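You operate a simulated robot arm through the tools that you are given. There is no shell and no other tool. Be economical: measure what you need, move in short steps, check, and stop when the job is done.

You run a simulated robot arm. Do the job below in one go: nothing can be reset, and whatever is moved stays where it is left.

TASK
Square the bundle on the tying table and tie it, tension set for the ticket's board.
Fine: press it with the pad, keep clear of the tie's path, then raise the pad.

The check looks at the end state, three seconds after you hand in, the way a careful person would. Anything else that was tipped, shoved, dropped, spilled or broken makes it a failure.

THE ROBOT
A 6-joint arm with a two-finger gripper, fixed in place. Base frame: the origin is at the foot of the arm, x ahead of it, y to its left, z up. Units: mm, degrees, N and s.
Its first joint turns from -166.0 to 166.0 degrees. Payload 2.45 kg.
Tool frame: the origin (TCP) lies between the finger pads and is the grasp point; the fingertips stand 20 mm ahead of it; z points along the fingers, y is the line along which they close. Largest opening 140 mm; the body of the gripper starts 168 mm behind the TCP.
Orientation is that of the tool frame in the base frame, as [roll, pitch, yaw] about the fixed x, y, z axes, in that order (R = Rz(yaw) Ry(pitch) Rx(roll)). With the fingers straight down and closing along the base's y, the tool's x points along the base's -x, its y along +y and its z along -z.

THE INTERFACE
- The arm moves only by the tool step_arm. Its argument "rows" is a list of rows, each a list of 6 numbers: the shift along the tool's x, y, z in units of 25 mm (1.0 is 25 mm), then the turn, a rotation vector about the tool's x, y, z in units of 5 degrees (1.0 is 5 degrees). In form: [[x, y, z, wx, wy, wz], ...]. A call has 1 to 10 rows; each row shifts and turns the commanded pose from where the row before left it, along the tool's axes as they then stand. "jaw" is the closure, from 0 (fully open) to 1 (shut), set as the call begins (left out, the last holds). A call with a number of a shift or a turn outside -1 to 1 is refused whole. Rows are played at 5 a second. More than 50 mm and 8.6 degrees between two rows, or a gripper value outside its range, and nothing of the call is played. Where a pose cannot be reached the arm comes as near as it can. A force on the tool above 90 N (or 10 N above the force at the start of the call, whichever is more), or a blocked arm, ends the call early, and 0.2 s more pass. Each finger travels about 45 mm/s and halts on what it meets, pressing with about 35 N; the grip force reading is that of the motor and also rises with nothing between the fingers. The clock runs only during rows and for 0.2 s after the last one: add rows that do not move to give the fingers time. The reply holds the time, the measured pose of the TCP, the force on the tool along the base axes, the opening and the grip force, in the units named above and with some noise, with the torque about the TCP (base axes, N m) and any sound that the robot's microphone picked up, and new pictures: "views" is both (left out), scene, wrist or none.
- Cameras (640 x 400 px; columns grow to the right, rows downward): "scene" is fixed at [221.1, 651.3, 1275.4]; the picture's right is [-0.51, -0.86, 0.00], its down [-0.21, 0.12, -0.97] and it looks along [0.83, -0.50, -0.24] (base axes); focal length 335 px, centre (320, 200). "wrist" rides on the gripper at [78, 11, -209] in the tool frame; the picture's right is [-0.14, 0.99, 0.00], its down [-0.92, -0.13, -0.37] and it looks along [-0.36, -0.05, 0.93] (tool axes); focal length 280 px, centre (320, 200). There is no depth. A picture from a camera that has moved, and an enlarged one, comes with that camera's place and axes in the base frame and with its lens.
- close_up(camera, box): a new picture of the part [left, top, right, bottom] of that camera's present view, enlarged. It takes no simulated time.
- sign_off(): hands the job in; it is judged then, once.

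Work in short steps. Places have to be worked out from the pictures, the camera data and where the tool is seen: move nearer, look again, correct. Check each grasp and each placing, and mend what went wrong. You have 120 turns and 200 pictures in all, those below and enlarged ones among them. Open the gripper and draw the arm clear of the work before you hand the job in, unless the task says otherwise; then end with one line.

The tools are called after "Request:" as a command line: name --pt "numbers of a row" for each row, then --argument value for the rest, lists and objects as JSON in quotes. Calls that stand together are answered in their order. step_arm: Moves the arm, as the interface text tells. Its arguments: {"type":"object","properties":{"rows":{"type":"array"},"jaw":{"type":"number"},"views":{"type":"string","enum":["both","scene","wrist","none"]}},"required":["rows"]} The other tools are called the same way: close_up (camera, box) takes an enlarged picture of a part of a camera's view; sign_off () hands the job in.

At the start:

```text
t: 0.0
position: [745.8, -221.7, 1218.5]
orientation: [180.0, 0.0, 180.0]
ft_force: [-0.3, 0.7, -0.2]
wrist_torque: [-0.01, 0.01, 0.01]
opening: 140.0
grasp_force: 0.0
```

scene: 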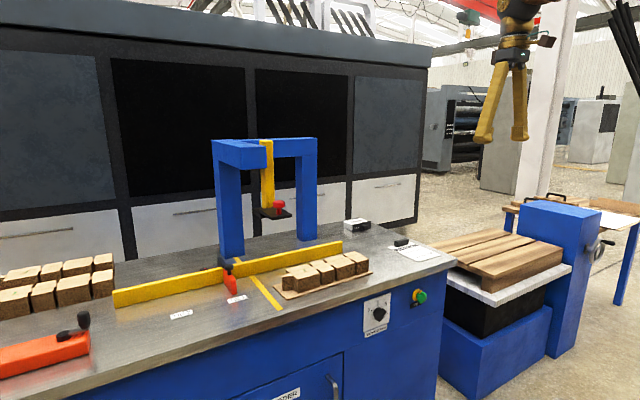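
wrist: 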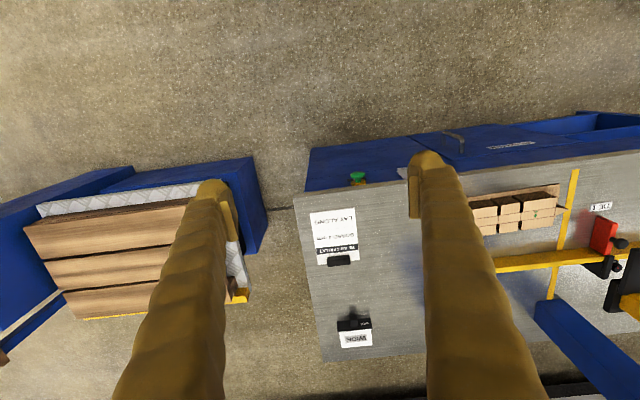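

I start by enlarging the tying table, the ticket and the controls to read what is there.

Request:
close_up --camera "scene" --box '[100, 120, 380, 310]'

Request:
close_up --camera "scene" --box '[340, 200, 460, 340]'

Request:
close_up --camera "wrist" --box '[300, 130, 640, 360]'

```text
2.11 times, centred on (240, 215) of scene
camera zoom: at [221.1, 651.3, 1275.4], right [-0.51, -0.86, 0.0], down [-0.21, 0.12, -0.97], along [0.83, -0.5, -0.24], focal length 705 px, centre (488, 168)
```

zoom: 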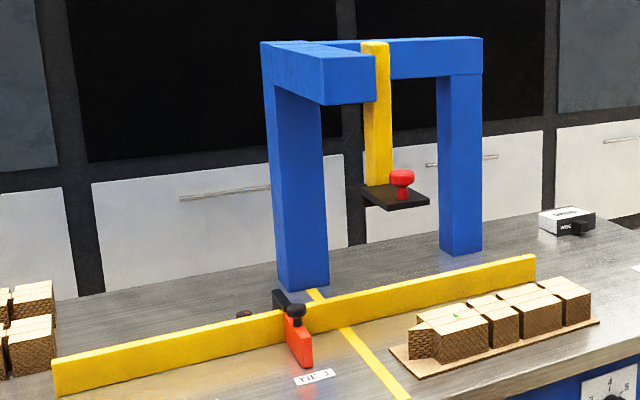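

```text
2.86 times, centred on (400, 270) of scene
camera zoom: at [221.1, 651.3, 1275.4], right [-0.51, -0.86, 0.0], down [-0.21, 0.12, -0.97], along [0.83, -0.5, -0.24], focal length 957 px, centre (91, 0)
```

zoom: 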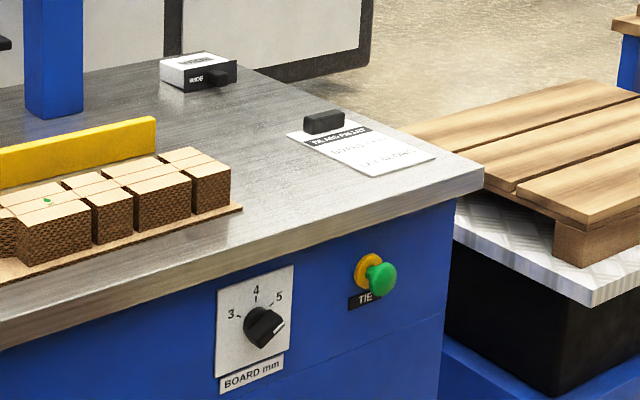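

```text
1.74 times, centred on (470, 245) of wrist
camera zoom: at [667.5, -211.8, 1428.8], right [0.14, 0.99, 0.0], down [0.92, -0.13, 0.37], along [0.36, -0.05, -0.93], focal length 488 px, centre (59, 122)
```

zoom: 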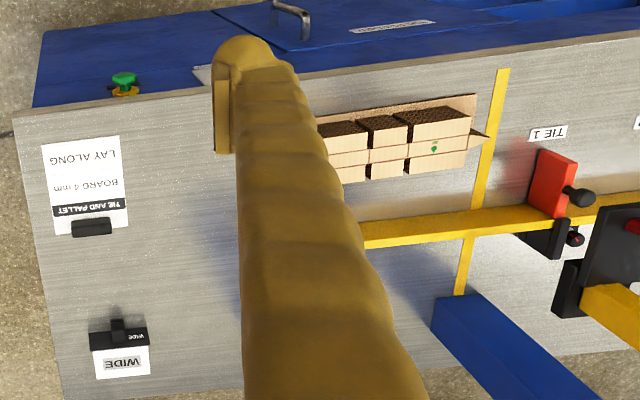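

Ticket: "TIE AND PALLET, BOARD 4 mm, LAY ALONG". The table top is about z≈800 with its front edge at x≈890. I move to the left (y+) for a view over the tying area.

Request:
step_arm --pt "0 1 0 0 0 0" --pt "0 1 0 0 0 0" --pt "0 1 0 0 0 0" --pt "0 1 0 0 0 0" --pt "0 1 0 0 0 0" --pt "0 1 0 0 0 0" --pt "0 1 0 0 0 0" --pt "0 1 0 0 0 0" --pt "0 1 0 0 0 0" --pt "0 1 0 0 0 0" --views "both"

```text
t: 2.2
position: [747.1, 28.0, 1216.8]
orientation: [-180.0, 0.0, -180.0]
ft_force: [1.1, 0.2, 0.4]
wrist_torque: [-0.01, 0.01, 0.0]
opening: 140.4
grasp_force: 0.1
camera wrist: at [667.7, 38.3, 1427.5], right [0.14, 0.99, 0.0], down [0.92, -0.13, 0.37], along [0.37, -0.05, -0.93], focal length 280 px, centre (320, 200)
```

scene: 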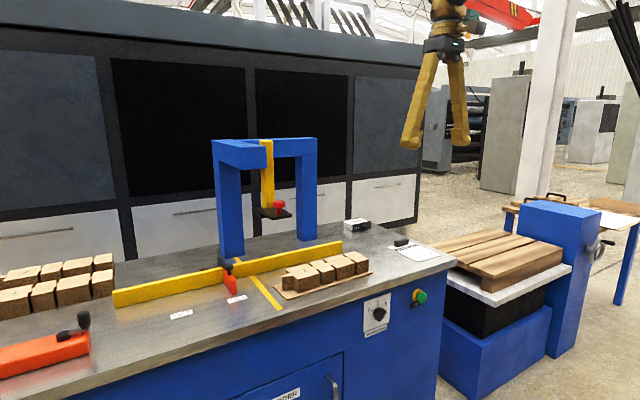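
wrist: 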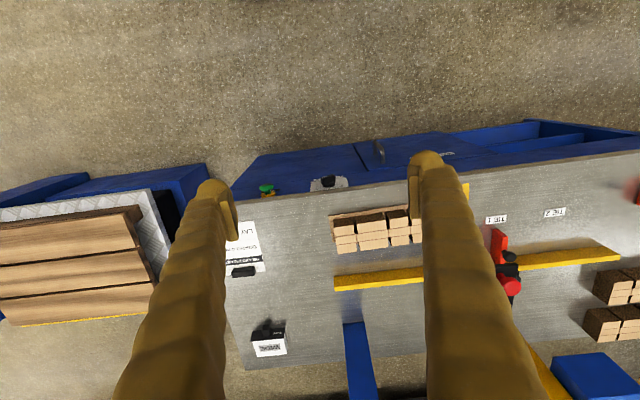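

I enlarge the bundle, the clamp/stop and the pad from here.

Request:
close_up --camera "wrist" --box '[220, 130, 430, 370]'

Request:
close_up --camera "wrist" --box '[460, 160, 640, 360]'

Request:
close_up --camera "scene" --box '[200, 180, 300, 310]'

Request:
close_up --camera "scene" --box '[270, 240, 380, 310]'

Request:
close_up --camera "scene" --box '[0, 240, 130, 390]'

```text
1.67 times, centred on (325, 250) of wrist
camera zoom: at [667.7, 38.3, 1427.5], right [0.14, 0.99, 0.0], down [0.92, -0.13, 0.37], along [0.37, -0.05, -0.93], focal length 467 px, centre (312, 117)
```

zoom: 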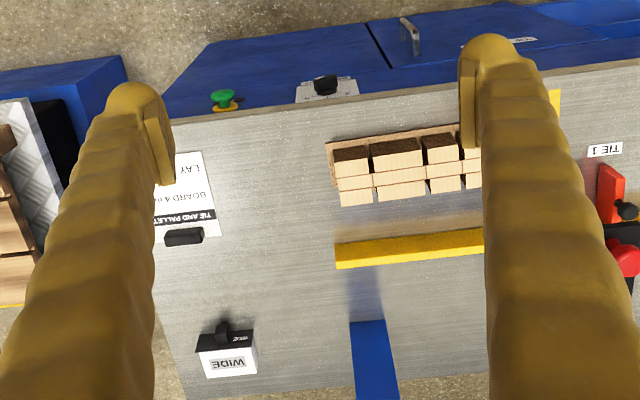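

```text
2.00 times, centred on (550, 260) of wrist
camera zoom: at [667.7, 38.3, 1427.5], right [0.14, 0.99, 0.0], down [0.92, -0.13, 0.37], along [0.37, -0.05, -0.93], focal length 561 px, centre (-140, 80)
```

zoom: 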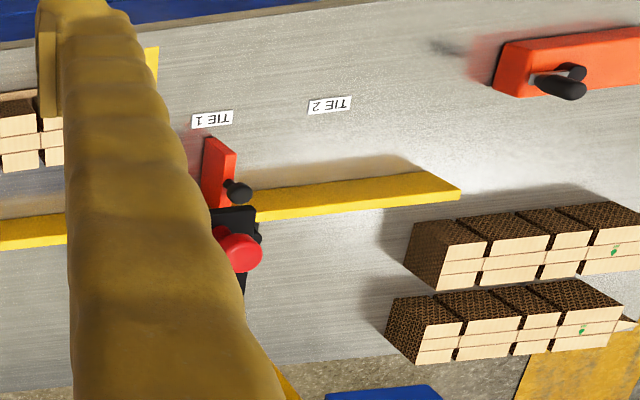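

```text
3.08 times, centred on (250, 245) of scene
camera zoom: at [221.1, 651.3, 1275.4], right [-0.51, -0.86, 0.0], down [-0.21, 0.12, -0.97], along [0.83, -0.5, -0.24], focal length 1031 px, centre (535, 62)
```

zoom: 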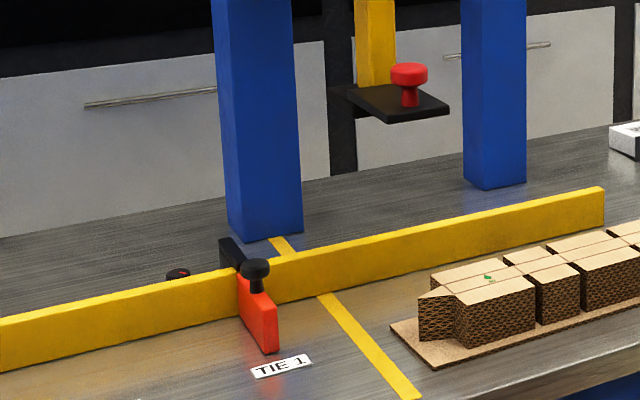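

```text
5.71 times, centred on (325, 275) of scene
camera zoom: at [221.1, 651.3, 1275.4], right [-0.51, -0.86, 0.0], down [-0.21, 0.12, -0.97], along [0.83, -0.5, -0.24], focal length 1914 px, centre (291, -229)
```

zoom: 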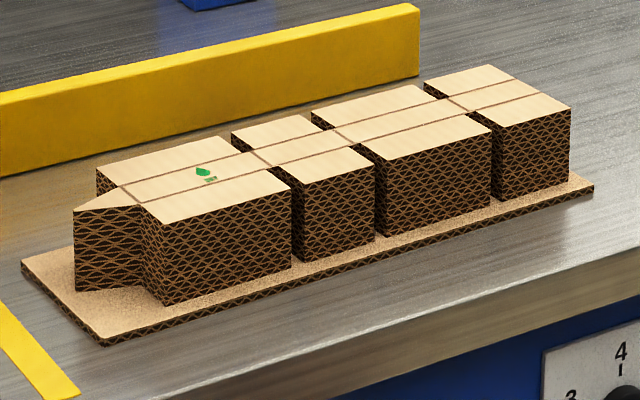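

```text
2.67 times, centred on (65, 315) of scene
camera zoom: at [221.1, 651.3, 1275.4], right [-0.51, -0.86, 0.0], down [-0.21, 0.12, -0.97], along [0.83, -0.5, -0.24], focal length 893 px, centre (1000, -107)
```

zoom: 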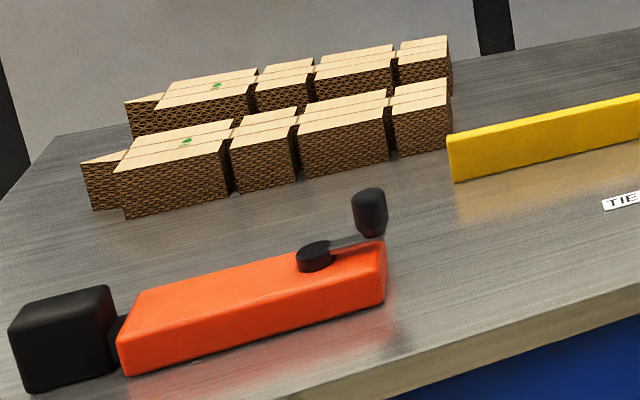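

The table's tie line lies at y≈345, the end stop is at TIE 1 (y≈428), the fence is at x≈1100, and the pad knob is near (1007, 304, 1051). I zoom in on the ticket, dial, and other details.

Request:
close_up --camera "scene" --box '[384, 230, 444, 268]'

Request:
close_up --camera "scene" --box '[355, 280, 435, 345]'

Request:
close_up --camera "scene" --box '[240, 185, 310, 230]'

Request:
close_up --camera "wrist" --box '[300, 160, 360, 200]'

Request:
close_up --camera "scene" --box '[200, 240, 280, 300]'

```text
10.53 times, centred on (414, 249) of scene
camera zoom: at [221.1, 651.3, 1275.4], right [-0.51, -0.86, 0.0], down [-0.21, 0.12, -0.97], along [0.83, -0.5, -0.24], focal length 3526 px, centre (-670, -316)
```

zoom: 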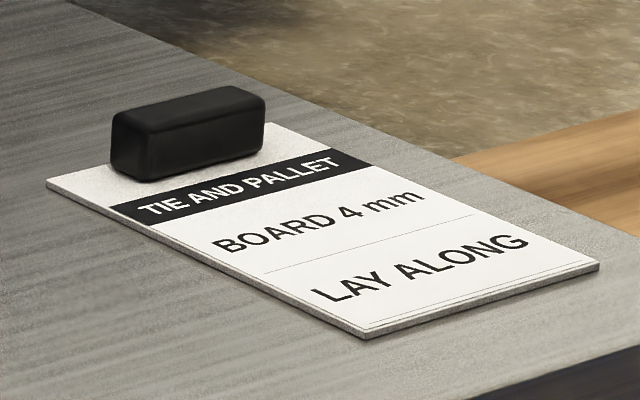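

```text
6.15 times, centred on (395, 312) of scene
camera zoom: at [221.1, 651.3, 1275.4], right [-0.51, -0.86, 0.0], down [-0.21, 0.12, -0.97], along [0.83, -0.5, -0.24], focal length 2061 px, centre (-142, -492)
```

zoom: 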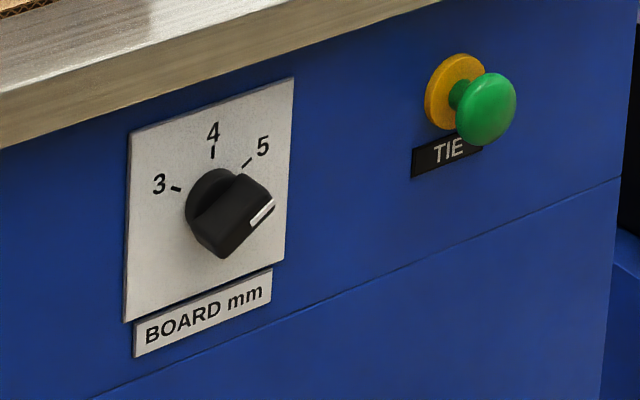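

```text
8.89 times, centred on (275, 208) of scene
camera zoom: at [221.1, 651.3, 1275.4], right [-0.51, -0.86, 0.0], down [-0.21, 0.12, -0.97], along [0.83, -0.5, -0.24], focal length 2977 px, centre (720, 133)
```

zoom: 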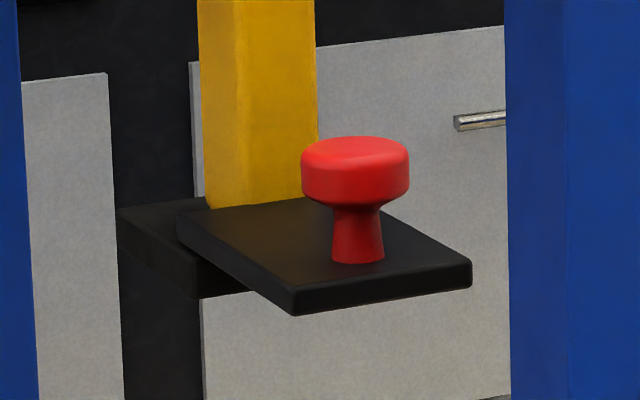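

```text
10.00 times, centred on (330, 180) of wrist
camera zoom: at [667.7, 38.3, 1427.5], right [0.14, 0.99, 0.0], down [0.92, -0.13, 0.37], along [0.37, -0.05, -0.93], focal length 2804 px, centre (220, 400)
```

zoom: 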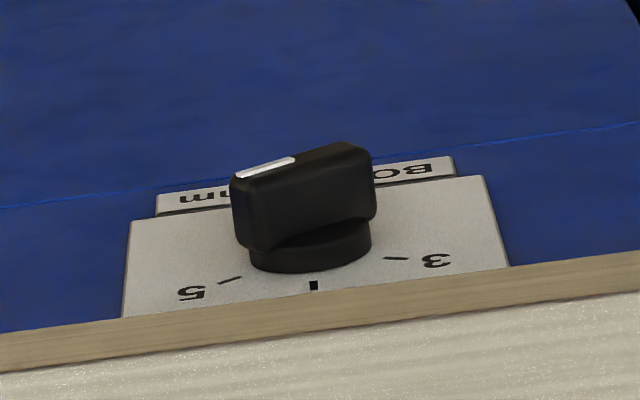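

```text
6.67 times, centred on (240, 270) of scene
camera zoom: at [221.1, 651.3, 1275.4], right [-0.51, -0.86, 0.0], down [-0.21, 0.12, -0.97], along [0.83, -0.5, -0.24], focal length 2233 px, centre (853, -267)
```

zoom: 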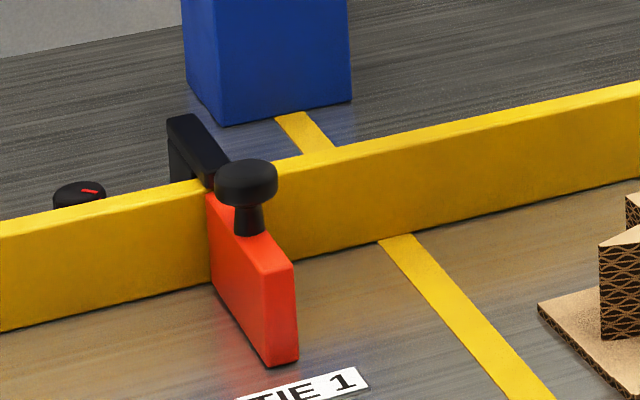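

The dial now points past 5 and must go to 4. Next I fly closer over the bundle to see how it lies.

Request:
step_arm --pt "0 1 0.5 0 0 0" --pt "0 1 0.5 0 0 0" --pt "0 1 0.5 0 0 0" --pt "0 1 0.5 0 0 0" --pt "0 1 0.5 0 0 0" --pt "0 1 0.5 0 0 0" --pt "0 0 0.5 0 0 0" --pt "0 0 0.5 0 0 0" --views "wrist"

```text
t: 4.0
position: [746.5, 179.4, 1117.7]
orientation: [180.0, 0.0, 179.9]
ft_force: [0.3, -0.2, -0.1]
wrist_torque: [0.02, -0.01, 0.01]
opening: 140.2
grasp_force: 0.0
camera wrist: at [668.3, 188.0, 1328.9], right [0.14, 0.99, 0.0], down [0.92, -0.13, 0.37], along [0.37, -0.05, -0.93], focal length 280 px, centre (320, 200)
```

wrist: 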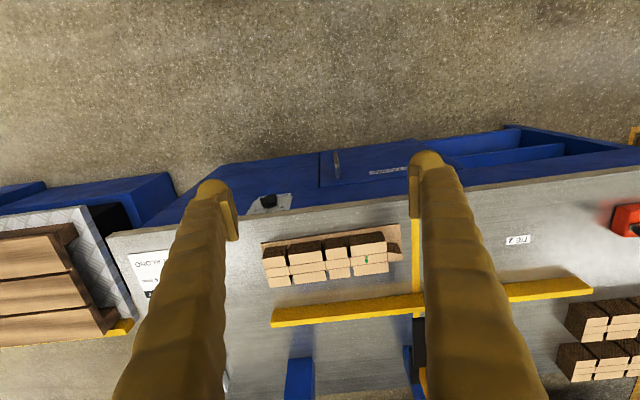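

Request:
close_up --camera "wrist" --box '[240, 200, 430, 330]'

Request:
close_up --camera "wrist" --box '[540, 280, 640, 400]'

```text
3.08 times, centred on (335, 265) of wrist
camera zoom: at [668.3, 188.0, 1328.9], right [0.14, 0.99, 0.0], down [0.92, -0.13, 0.37], along [0.37, -0.05, -0.93], focal length 863 px, centre (274, 0)
```

zoom: 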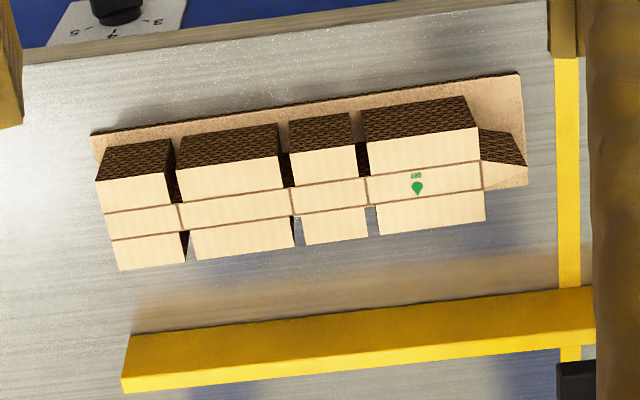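

```text
3.33 times, centred on (590, 340) of wrist
camera zoom: at [668.3, 188.0, 1328.9], right [0.14, 0.99, 0.0], down [0.92, -0.13, 0.37], along [0.37, -0.05, -0.93], focal length 935 px, centre (-580, -267)
```

zoom: 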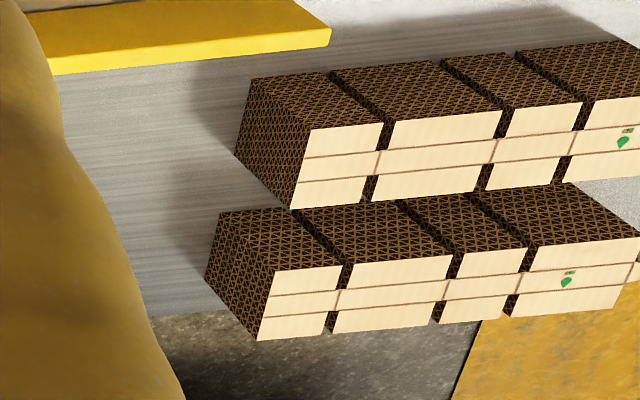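

The bundle is skewed about 2–3° on its backing board, about 60 mm clear of the fence. I set the dial first: I turn the tool horizontal (fingers along +x) in place, well above the table.

Request:
step_arm --pt "0 0 0 0 -1 0" --pt "0 0 0 0 -1 0" --pt "0 0 0 0 -1 0" --pt "0 0 0 0 -1 0" --pt "0 0 0 0 -1 0" --pt "0 0 0 0 -1 0" --pt "0 0 0 0 -1 0" --pt "0 0 0 0 -1 0" --pt "0 0 0 0 -1 0" --views "none"

Request:
step_arm --pt "0 0 0 0 -1 0" --pt "0 0 0 0 -1 0" --pt "0 0 0 0 -1 0" --pt "0 0 0 0 -1 0" --pt "0 0 0 0 -1 0" --pt "0 0 0 0 -1 0" --pt "0 0 0 0 -1 0" --pt "0 0 0 0 -1 0" --pt "0 0 0 0 -1 0" --views "both"

```text
t: 6.0
position: [746.1, 178.1, 1118.2]
orientation: [-180.0, 45.0, -180.0]
ft_force: [0.6, -1.0, 0.5]
wrist_torque: [-0.01, -0.02, 0.02]
opening: 140.0
grasp_force: 0.0
```

```text
t: 8.0
position: [745.9, 179.7, 1118.1]
orientation: [9.5, 89.9, 9.5]
ft_force: [-0.2, 0.3, 0.7]
wrist_torque: [-0.01, -0.01, 0.01]
opening: 139.9
grasp_force: 0.0
camera wrist: at [536.2, 189.0, 1041.8], right [0.0, 0.99, 0.14], down [-0.37, -0.13, 0.92], along [0.93, -0.05, 0.37], focal length 280 px, centre (320, 200)
```

scene: 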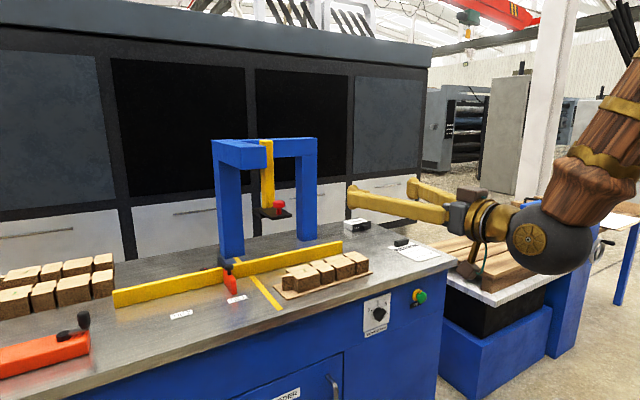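
wrist: 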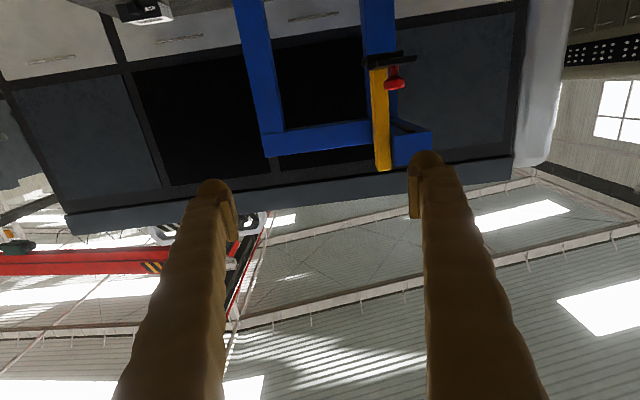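

The horizontal pose works. I move down and right to stand in front of the dial (≈ y 42, z 705), keeping x≈746.

Request:
step_arm --pt "1 -0.55 0 0 0 0" --pt "1 -0.55 0 0 0 0" --pt "1 -0.55 0 0 0 0" --pt "1 -0.55 0 0 0 0" --pt "1 -0.55 0 0 0 0" --pt "1 -0.55 0 0 0 0" --pt "1 -0.55 0 0 0 0" --pt "1 -0.55 0 0 0 0" --pt "1 -0.55 0 0 0 0" --pt "1 -0.55 0 0 0 0" --views "none"

Request:
step_arm --pt "1 0 0 0 0 0" --pt "1 0 0 0 0 0" --pt "1 0 0 0 0 0" --pt "1 0 0 0 0 0" --pt "1 0 0 0 0 0" --pt "1 0 0 0 0 0" --pt "0.5 0 0 0 0 0" --views "both"

```text
t: 10.2
position: [787.3, 124.4, 1004.7]
orientation: [-104.2, 84.8, -105.7]
ft_force: [0.1, -1.0, 0.1]
wrist_torque: [-0.01, -0.01, -0.01]
opening: 140.0
grasp_force: 0.1
out of reach, approached as far as the arm can: row 1, 2, 3, 4, 5, 6, 7, 8, 9, 10
```

```text
t: 11.8
position: [800.3, 122.5, 921.6]
orientation: [-103.1, 82.0, -104.7]
ft_force: [0.4, -0.1, 0.4]
wrist_torque: [0.03, -0.02, 0.01]
opening: 140.0
grasp_force: 0.0
out of reach, approached as far as the arm can: row 1, 2, 3, 4, 5, 6, 7
camera wrist: at [588.2, 128.4, 851.1], right [0.03, 1.0, 0.0], down [-0.34, 0.01, 0.94], along [0.94, -0.03, 0.34], focal length 280 px, centre (320, 200)
```

scene: 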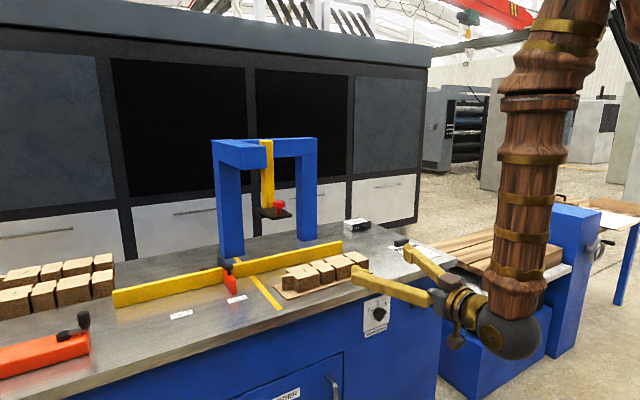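
wrist: 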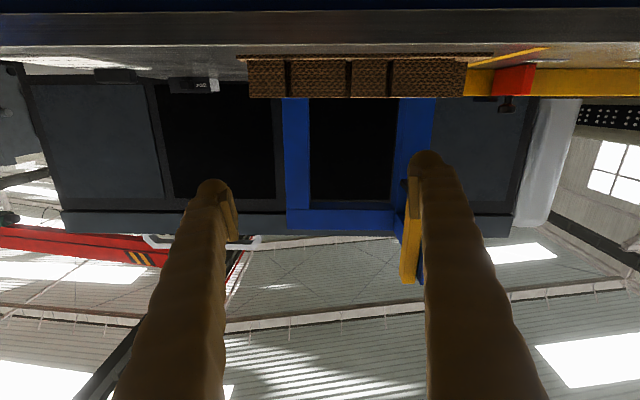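

The arm can't get that low with the tool fully horizontal. I tip the tool back downward by 30° to see what is reachable.

Request:
step_arm --pt "0 0 0 0 1 0" --pt "0 0 0 0 1 0" --pt "0 0 0 0 1 0" --pt "0 0 0 0 1 0" --pt "0 0 0 0 1 0" --pt "0 0 0 0 1 0" --views "none"

```text
t: 13.2
position: [801.6, 125.9, 926.5]
orientation: [-169.5, 58.1, -172.2]
ft_force: [0.1, 0.8, -1.1]
wrist_torque: [-0.02, -0.01, -0.01]
opening: 139.8
grasp_force: 0.0
out of reach, approached as far as the arm can: row 1
```

The arm wants the wrist further out, so about 30° downward tilt is what works here. I straighten the tool axis and move sideways to the dial's y.

Request:
step_arm --pt "0 0 0 -0.77 0 0.83" --pt "0 -0.85 0 0 0 0" --pt "0 -0.85 0 0 0 0" --pt "0 -0.85 0 0 0 0" --pt "0 -0.85 0 0 0 0" --views "wrist"

```text
t: 14.4
position: [799.6, 75.8, 930.2]
orientation: [-179.4, 58.5, 179.0]
ft_force: [-0.5, -0.2, 0.1]
wrist_torque: [-0.04, 0.04, 0.0]
opening: 140.0
grasp_force: 0.1
out of reach, approached as far as the arm can: row 3, 4, 5
camera wrist: at [579.5, 92.1, 974.5], right [0.1, 0.99, 0.11], down [0.16, -0.13, 0.98], along [0.98, -0.08, -0.18], focal length 280 px, centre (320, 200)
```

wrist: 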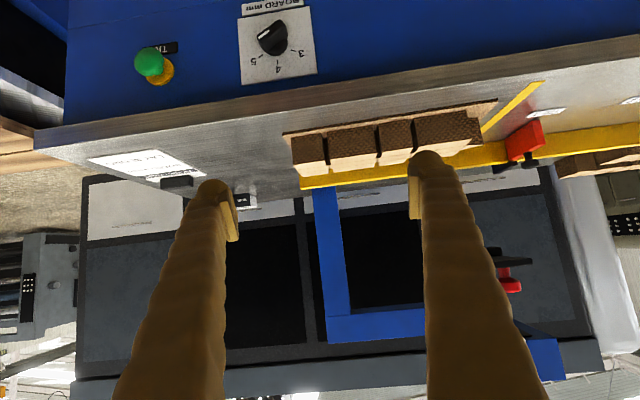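

I go slightly outward (x≈840) and to y≈42, then descend in front of the panel.

Request:
step_arm --pt "-0.42 0 0.68 0 0 0" --pt "-0.42 0 0.68 0 0 0" --pt "0 -0.68 0 0 0 0" --pt "0 -0.68 0 0 0 0" --pt "0.85 0 0.52 0 0 0" --pt "0.85 0 0.52 0 0 0" --pt "0.85 0 0.52 0 0 0" --views "wrist"

```text
t: 16.0
position: [835.8, 99.3, 870.4]
orientation: [-177.0, 58.1, -178.0]
ft_force: [1.2, -0.9, 0.9]
wrist_torque: [0.01, 0.03, 0.0]
opening: 140.0
grasp_force: 0.0
out of reach, approached as far as the arm can: row 1, 2, 3, 4, 5, 6, 7
camera wrist: at [616.8, 112.0, 915.6], right [0.08, 0.99, 0.09], down [0.17, -0.1, 0.98], along [0.98, -0.06, -0.18], focal length 280 px, centre (320, 200)
```

wrist: 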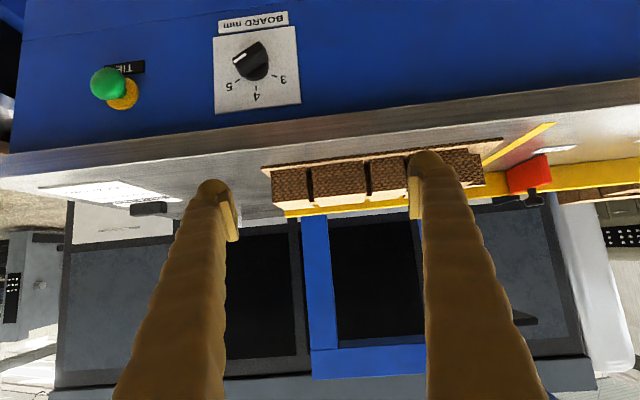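

The reach limit is from the wrist being too close to the base, so I use a steeper tool (30° off vertical); squeezing the dial's wing between fingers closing along y will align it to 4 anyway. I tip down in place.

Request:
step_arm --pt "0 0 0 -0.26 0 0.21" --pt "0 0 0 0 1 0" --pt "0 0 0 0 1 0" --pt "0 0 0 0 1 0" --pt "0 0 0 0 1 0" --pt "0 0 0 0 1 0" --pt "0 0 0 0 0.6 0" --views "none"

```text
t: 17.6
position: [835.6, 95.7, 870.8]
orientation: [-177.3, 33.3, -179.1]
ft_force: [0.0, 0.1, 0.5]
wrist_torque: [-0.02, -0.01, -0.01]
opening: 140.0
grasp_force: 0.0
out of reach, approached as far as the arm can: row 1, 7
```

Request:
step_arm --pt "0 0 0 0 1 0" --pt "0 0 0 0 1 0" --pt "0 -0.5 0 0 0 0" --pt "0 -0.5 0 0 0 0" --views "both"

```text
t: 18.6
position: [837.9, 67.1, 872.8]
orientation: [-177.6, 23.2, -179.9]
ft_force: [-0.6, -0.1, -0.1]
wrist_torque: [-0.02, 0.0, 0.01]
opening: 140.0
grasp_force: 0.1
out of reach, approached as far as the arm can: row 1
camera wrist: at [682.8, 85.1, 1034.0], right [0.14, 0.99, 0.02], down [0.7, -0.11, 0.71], along [0.7, -0.09, -0.71], focal length 280 px, centre (320, 200)
```

scene: 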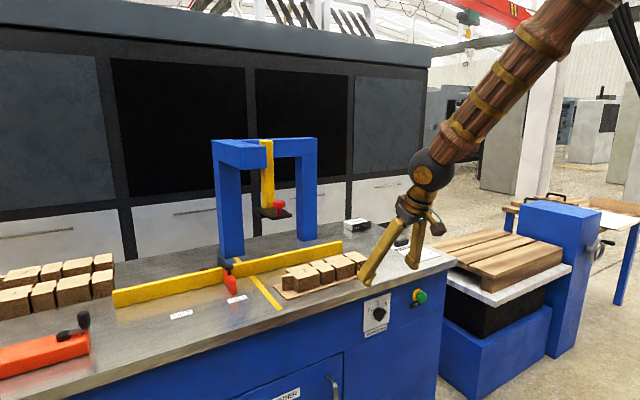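
wrist: 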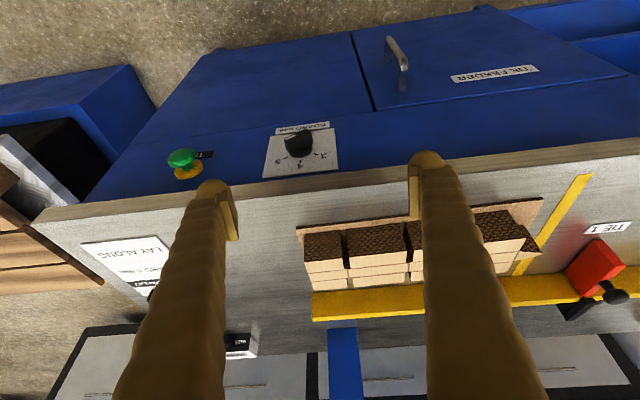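

Pitch 23° works. I zoom on the dial and button for accurate positions.

Request:
close_up --camera "wrist" --box '[150, 110, 350, 235]'

Request:
close_up --camera "wrist" --box '[255, 110, 355, 172]'

```text
3.20 times, centred on (250, 172) of wrist
camera zoom: at [682.8, 85.1, 1034.0], right [0.14, 0.99, 0.02], down [0.7, -0.11, 0.71], along [0.7, -0.09, -0.71], focal length 897 px, centre (544, 288)
```

zoom: 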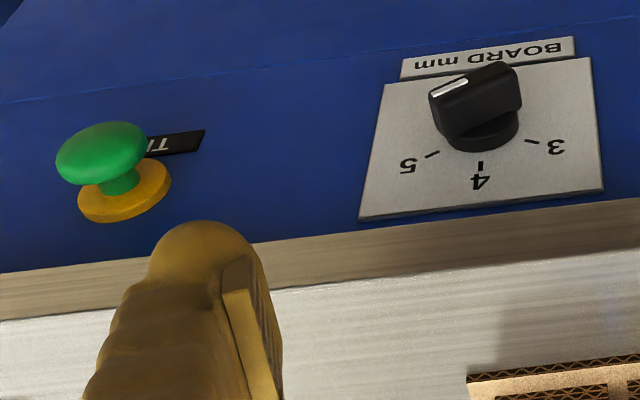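

```text
6.40 times, centred on (305, 141) of wrist
camera zoom: at [682.8, 85.1, 1034.0], right [0.14, 0.99, 0.02], down [0.7, -0.11, 0.71], along [0.7, -0.09, -0.71], focal length 1794 px, centre (416, 578)
```

zoom: 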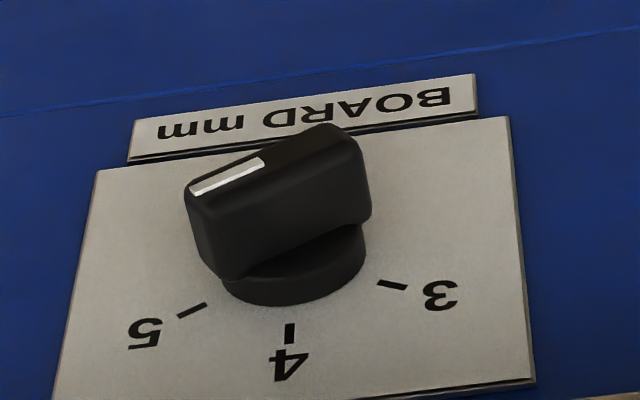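

I judge the dial axis at about (y 29.5, z 698), its wing about 66° clockwise of "4", with its outer face at x≈875. I close the jaw and descend in front of the table lip, to the left of the axis, to nudge the wing's left end down with the fingertips.

Request:
step_arm --pt "0 0 0 -0.48 0 0" --pt "0.28 -0.07 0.9 0 0 0" --pt "0.28 -0.07 0.9 0 0 0" --pt "0.28 -0.07 0.9 0 0 0" --pt "0.28 -0.07 0.9 0 0 0" --pt "0.28 -0.07 0.9 0 0 0" --pt "0 0 0 0 0 0" --pt "0 0 0 0 0 0" --jaw 1 --views "both"

```text
t: 20.4
position: [847.0, 58.4, 755.1]
orientation: [-180.0, 23.3, -179.9]
ft_force: [0.4, -1.6, -0.1]
wrist_torque: [0.01, 0.02, 0.0]
opening: 0.4
grasp_force: 16.0
camera wrist: at [692.4, 67.4, 916.8], right [0.12, 0.99, 0.05], down [0.7, -0.13, 0.7], along [0.7, -0.05, -0.71], focal length 280 px, centre (320, 200)
```

scene: 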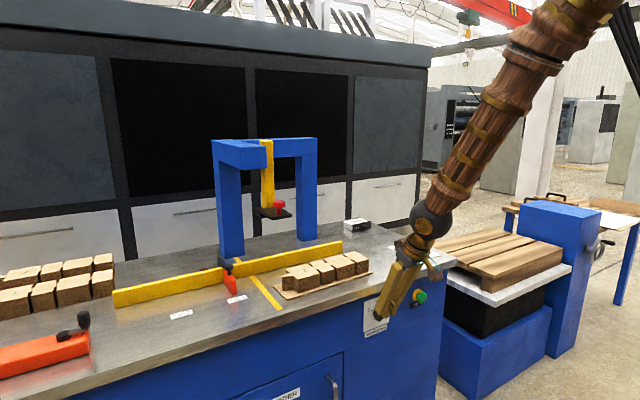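
wrist: 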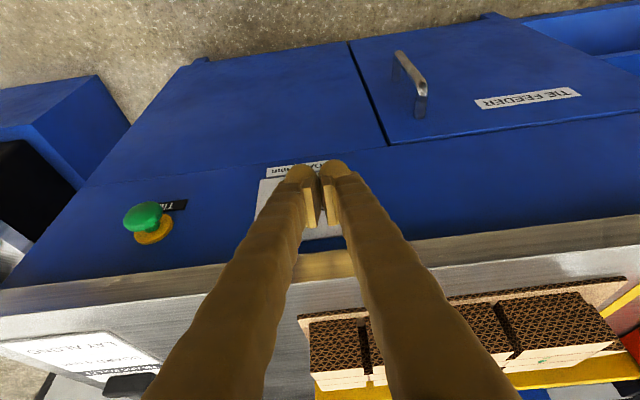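

I check the fingertips relative to the dial, enlarged.

Request:
close_up --camera "scene" --box '[340, 270, 440, 345]'

Request:
close_up --camera "wrist" --box '[240, 150, 400, 260]'

```text
5.33 times, centred on (390, 308) of scene
camera zoom: at [221.1, 651.3, 1275.4], right [-0.51, -0.86, 0.0], down [-0.21, 0.12, -0.97], along [0.83, -0.5, -0.24], focal length 1786 px, centre (-53, -373)
```

zoom: 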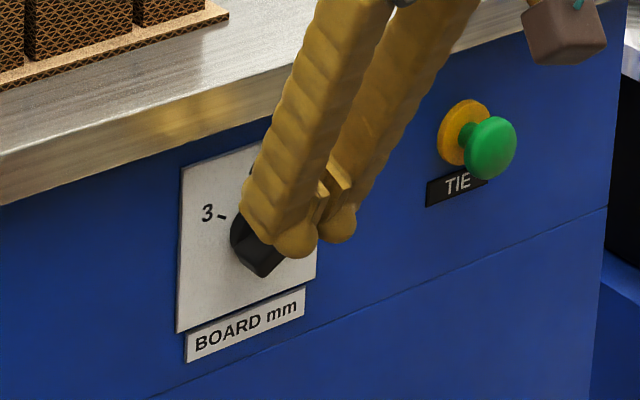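

```text
3.64 times, centred on (320, 205) of wrist
camera zoom: at [692.4, 67.4, 916.8], right [0.12, 0.99, 0.05], down [0.7, -0.13, 0.7], along [0.7, -0.05, -0.71], focal length 1020 px, centre (320, 182)
```

zoom: 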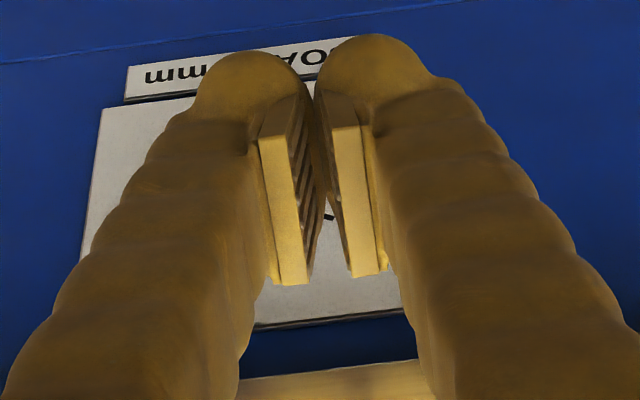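

From this view the axis is nearer y≈34, z≈692. I move in under the lip over the wing's left end, then down gently in small steps.

Request:
step_arm --pt "-0.46 0.15 0.2 0 0 0" --pt "-0.46 0 0.2 0 0 0" --pt "0.21 0 0.49 0 0 0" --pt "0.21 0 0.49 0 0 0" --pt "0.1 0 0.24 0 0 0" --views "scene"

Request:
close_up --camera "scene" --box '[340, 270, 440, 345]'

```text
t: 21.6
position: [874.2, 62.3, 721.1]
orientation: [179.9, 23.4, -179.9]
ft_force: [-0.2, 0.0, -0.4]
wrist_torque: [-0.01, -0.01, 0.03]
opening: 0.0
grasp_force: 29.8
```

scene: 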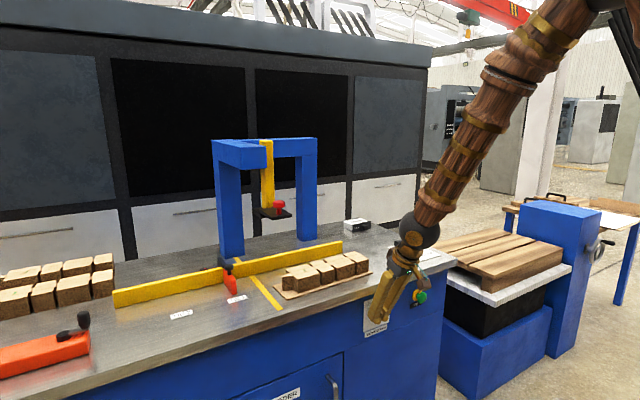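

```text
5.33 times, centred on (390, 308) of scene
camera zoom: at [221.1, 651.3, 1275.4], right [-0.51, -0.86, 0.0], down [-0.21, 0.12, -0.97], along [0.83, -0.5, -0.24], focal length 1786 px, centre (-53, -373)
```

zoom: 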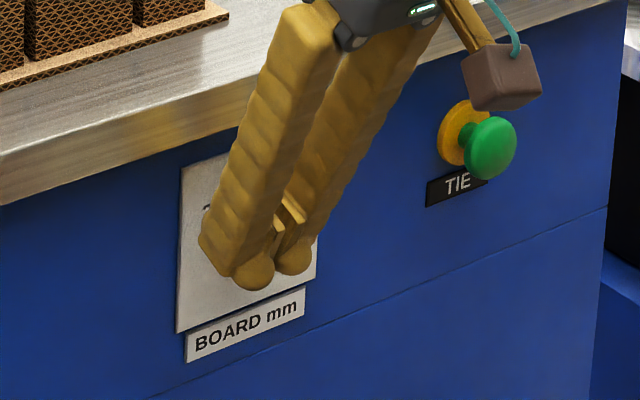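

No contact yet; I continue down ~19 mm.

Request:
step_arm --pt "0.1 0 0.24 0 0 0" --pt "0.1 0 0.24 0 0 0" --pt "0.1 0 0.24 0 0 0" --views "wrist"

Request:
close_up --camera "wrist" --box '[240, 150, 400, 260]'

```text
t: 22.4
position: [874.2, 61.3, 701.8]
orientation: [180.0, 23.2, -180.0]
ft_force: [-0.7, -0.1, 1.6]
wrist_torque: [0.03, 0.0, 0.0]
opening: 0.0
grasp_force: 29.4
camera wrist: at [720.1, 71.0, 864.3], right [0.12, 0.99, 0.05], down [0.7, -0.13, 0.7], along [0.7, -0.05, -0.71], focal length 280 px, centre (320, 200)
```

wrist: 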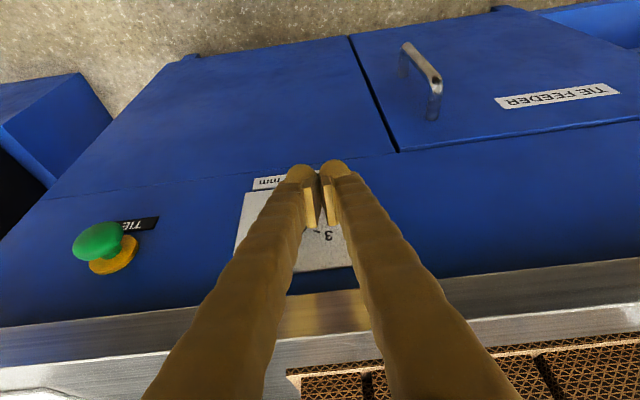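

```text
3.64 times, centred on (320, 205) of wrist
camera zoom: at [720.1, 71.0, 864.3], right [0.12, 0.99, 0.05], down [0.7, -0.13, 0.7], along [0.7, -0.05, -0.71], focal length 1020 px, centre (320, 182)
```

zoom: 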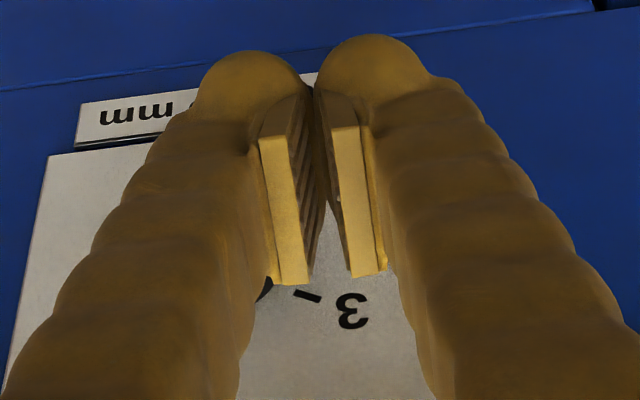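

No force was felt. I back off to see whether the dial turned.

Request:
step_arm --pt "-0.4 0 -0.95 0 0 0" --pt "-0.2 0 -0.95 0 0 0" --pt "0.5 0.5 -0.5 0 0 0" --pt "0.5 0.5 -0.5 0 0 0" --jaw 0 --views "wrist"

Request:
close_up --camera "wrist" --box '[200, 130, 400, 255]'

```text
t: 23.4
position: [836.9, 88.2, 764.0]
orientation: [180.0, 23.2, -180.0]
ft_force: [-0.4, 0.1, 0.0]
wrist_torque: [-0.04, 0.0, 0.0]
opening: 87.9
grasp_force: 0.1
camera wrist: at [681.8, 97.3, 927.5], right [0.12, 0.99, 0.05], down [0.7, -0.13, 0.7], along [0.7, -0.05, -0.71], focal length 280 px, centre (320, 200)
```

wrist: 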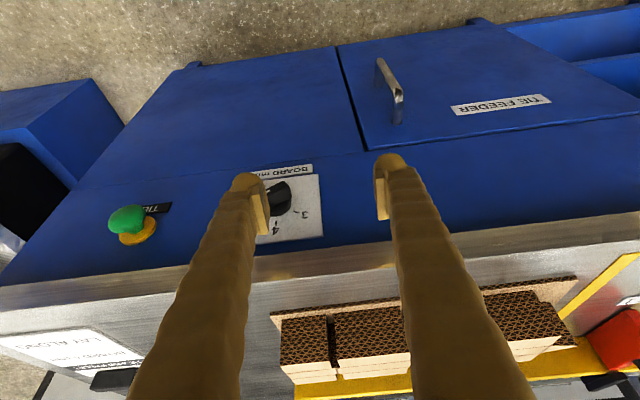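

```text
3.20 times, centred on (300, 192) of wrist
camera zoom: at [681.8, 97.3, 927.5], right [0.12, 0.99, 0.05], down [0.7, -0.13, 0.7], along [0.7, -0.05, -0.71], focal length 897 px, centre (384, 224)
```

zoom: 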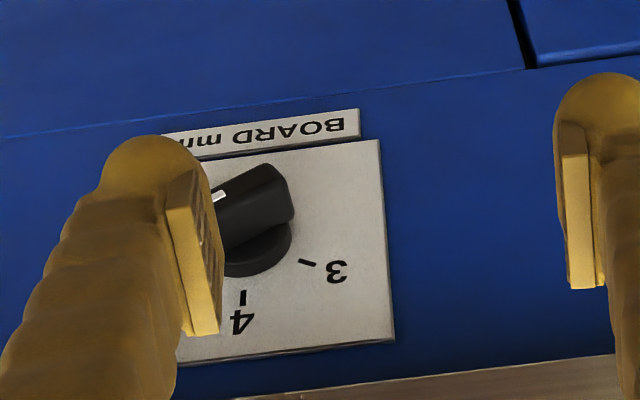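

The dial did not turn; I was slightly too far out. Its wing reaches only about x≈888–912, axis ≈ (30, 697). I close and go in deeper, nearer the axis.

Request:
step_arm --pt "0.35 0 0.81 0 0 0" --pt "0 -0.72 0 0 0 0" --pt "0 -0.72 0 0 0 0" --pt "0 0 0 0 0 0" --pt "0 0 0 0 0 0" --pt "0 0 0 0 0 0" --pt "-0.83 0 0.355 0 0 0" --pt "-0.83 0 0.355 0 0 0" --jaw 1 --views "none"

Request:
step_arm --pt "0.1 0 0.24 0 0 0" --pt "0.1 0 0.24 0 0 0" --pt "0.1 0 0.24 0 0 0" --pt "0.1 0 0.24 0 0 0" --views "none"

Request:
step_arm --pt "0.1 0 0.24 0 0 0" --pt "0.1 0 0.24 0 0 0" --pt "0.1 0 0.24 0 0 0" --views "scene"

```text
t: 25.2
position: [881.5, 48.9, 742.3]
orientation: [180.0, 23.2, -180.0]
ft_force: [-0.4, -0.2, 0.8]
wrist_torque: [0.02, 0.01, -0.02]
opening: 0.0
grasp_force: 29.5
```

```text
t: 26.2
position: [882.6, 49.1, 715.9]
orientation: [180.0, 23.2, -179.9]
ft_force: [0.1, 1.0, 0.3]
wrist_torque: [0.0, 0.01, 0.03]
opening: 0.0
grasp_force: 29.3
```

```text
t: 26.8
position: [884.5, 53.9, 710.4]
orientation: [179.9, 23.5, -179.9]
ft_force: [-16.9, 8.0, 23.8]
wrist_torque: [-0.36, 0.05, -0.32]
opening: 0.4
grasp_force: 29.7
stopped in row 2: the force on the tool passed its limit at 116 N (the readings are from after the stop); the commanded pose is now the measured one
```

scene: 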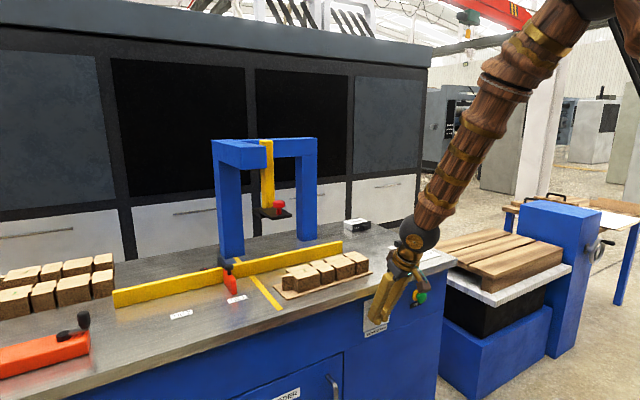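

Contact at about 116 N pushing me sideways. I back off and look at the dial.

Request:
step_arm --pt "-0.2 0 -0.48 0 0 0" --pt "-0.2 0 -0.48 0 0 0" --pt "0.83 0 -0.355 0 0 0" --pt "0.83 0.5 -0.355 0 0 0" --pt "0.4 0.5 -0.5 0 0 0" --jaw 0 --views "wrist"

Request:
close_up --camera "wrist" --box '[220, 130, 380, 230]'

```text
t: 28.0
position: [823.7, 77.3, 743.4]
orientation: [179.9, 23.4, -179.8]
ft_force: [0.3, 0.1, -0.1]
wrist_torque: [0.01, -0.01, 0.02]
opening: 105.9
grasp_force: 0.1
camera wrist: at [668.5, 87.5, 903.8], right [0.12, 0.99, 0.06], down [0.7, -0.13, 0.71], along [0.71, -0.05, -0.71], focal length 280 px, centre (320, 200)
```

wrist: 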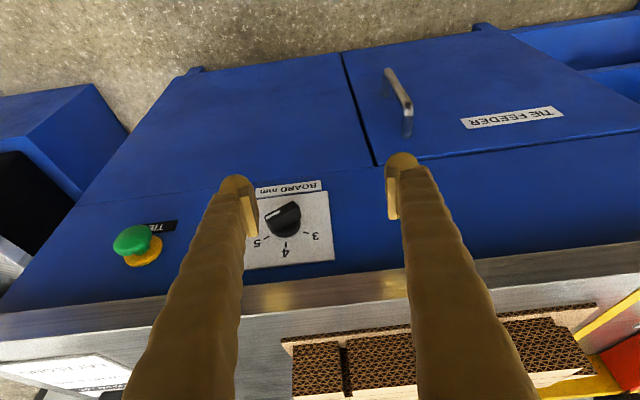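

```text
4.00 times, centred on (300, 180) of wrist
camera zoom: at [668.5, 87.5, 903.8], right [0.12, 0.99, 0.06], down [0.7, -0.13, 0.71], along [0.71, -0.05, -0.71], focal length 1122 px, centre (400, 280)
```

zoom: 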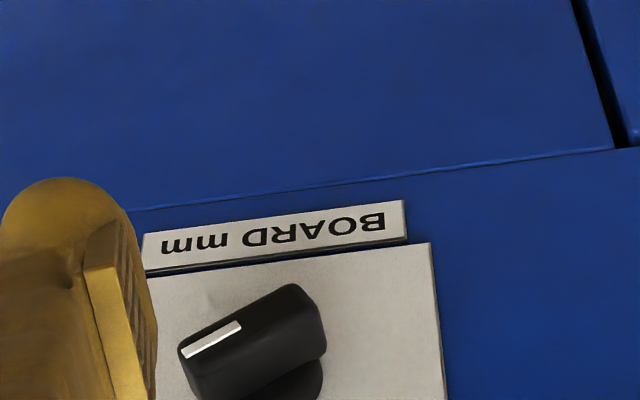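

Request:
close_up --camera "wrist" --box '[245, 175, 341, 275]'

Request:
close_up --camera "scene" --box '[355, 280, 435, 345]'

```text
4.00 times, centred on (293, 225) of wrist
camera zoom: at [668.5, 87.5, 903.8], right [0.12, 0.99, 0.06], down [0.7, -0.13, 0.71], along [0.71, -0.05, -0.71], focal length 1122 px, centre (428, 100)
```

zoom: 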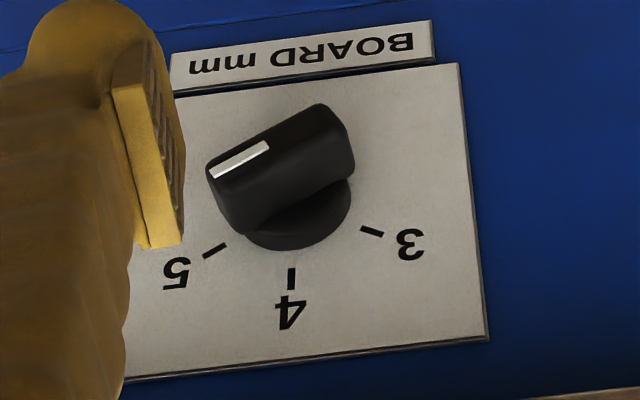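

```text
6.15 times, centred on (395, 312) of scene
camera zoom: at [221.1, 651.3, 1275.4], right [-0.51, -0.86, 0.0], down [-0.21, 0.12, -0.97], along [0.83, -0.5, -0.24], focal length 2061 px, centre (-142, -492)
```

zoom: 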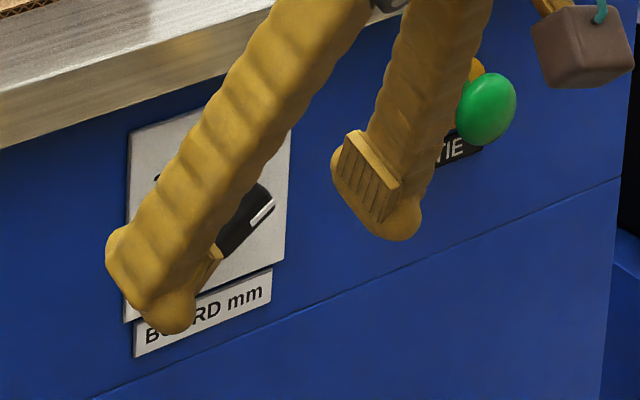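

Pointer actually stands at "5" (ticks are ±65°); the skirt blocked me last time. I go again with the tip further out (x≈880) and close to the axis, clear of the skirt.

Request:
step_arm --pt "0 -0.5 0 0 0 0" --pt "0 -0.48 0 0 0 0" --pt "0 0 0 0 0 0" --pt "0 0 0 0 0 0" --pt "0 0 0 0 0 0" --pt "-0.89 0 0.38 0 0 0" --pt "-0.89 0 0.38 0 0 0" --jaw 1 --views "none"

Request:
step_arm --pt "0.12 0 0.28 0 0 0" --pt "0.12 0 0.28 0 0 0" --pt "0.12 0 0.28 0 0 0" --views "none"

Request:
step_arm --pt "0.08 0 0.18 0 0 0" --pt "0.08 0 0.18 0 0 0" --pt "0.08 0 0.18 0 0 0" --views "wrist"

```text
t: 29.6
position: [872.1, 53.3, 742.8]
orientation: [180.0, 23.6, -179.7]
ft_force: [0.0, 0.5, 0.8]
wrist_torque: [-0.02, 0.02, -0.03]
opening: 0.0
grasp_force: 28.0
```

```text
t: 30.4
position: [872.8, 52.5, 719.3]
orientation: [179.9, 23.6, -179.9]
ft_force: [-0.2, 0.1, -0.8]
wrist_torque: [0.02, 0.01, -0.02]
opening: 0.0
grasp_force: 29.3
```

```text
t: 31.2
position: [872.8, 53.5, 704.8]
orientation: [179.8, 23.6, -179.8]
ft_force: [-8.9, 6.2, 16.2]
wrist_torque: [-0.2, -0.07, 0.19]
opening: 0.1
grasp_force: 29.2
camera wrist: at [716.8, 63.1, 866.8], right [0.12, 0.99, 0.06], down [0.7, -0.13, 0.71], along [0.71, -0.05, -0.71], focal length 280 px, centre (320, 200)
```

wrist: 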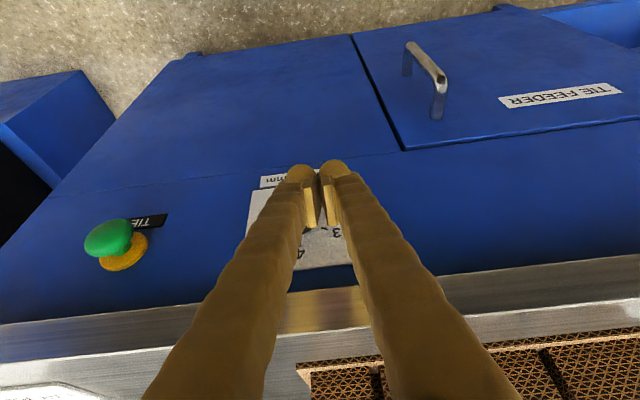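

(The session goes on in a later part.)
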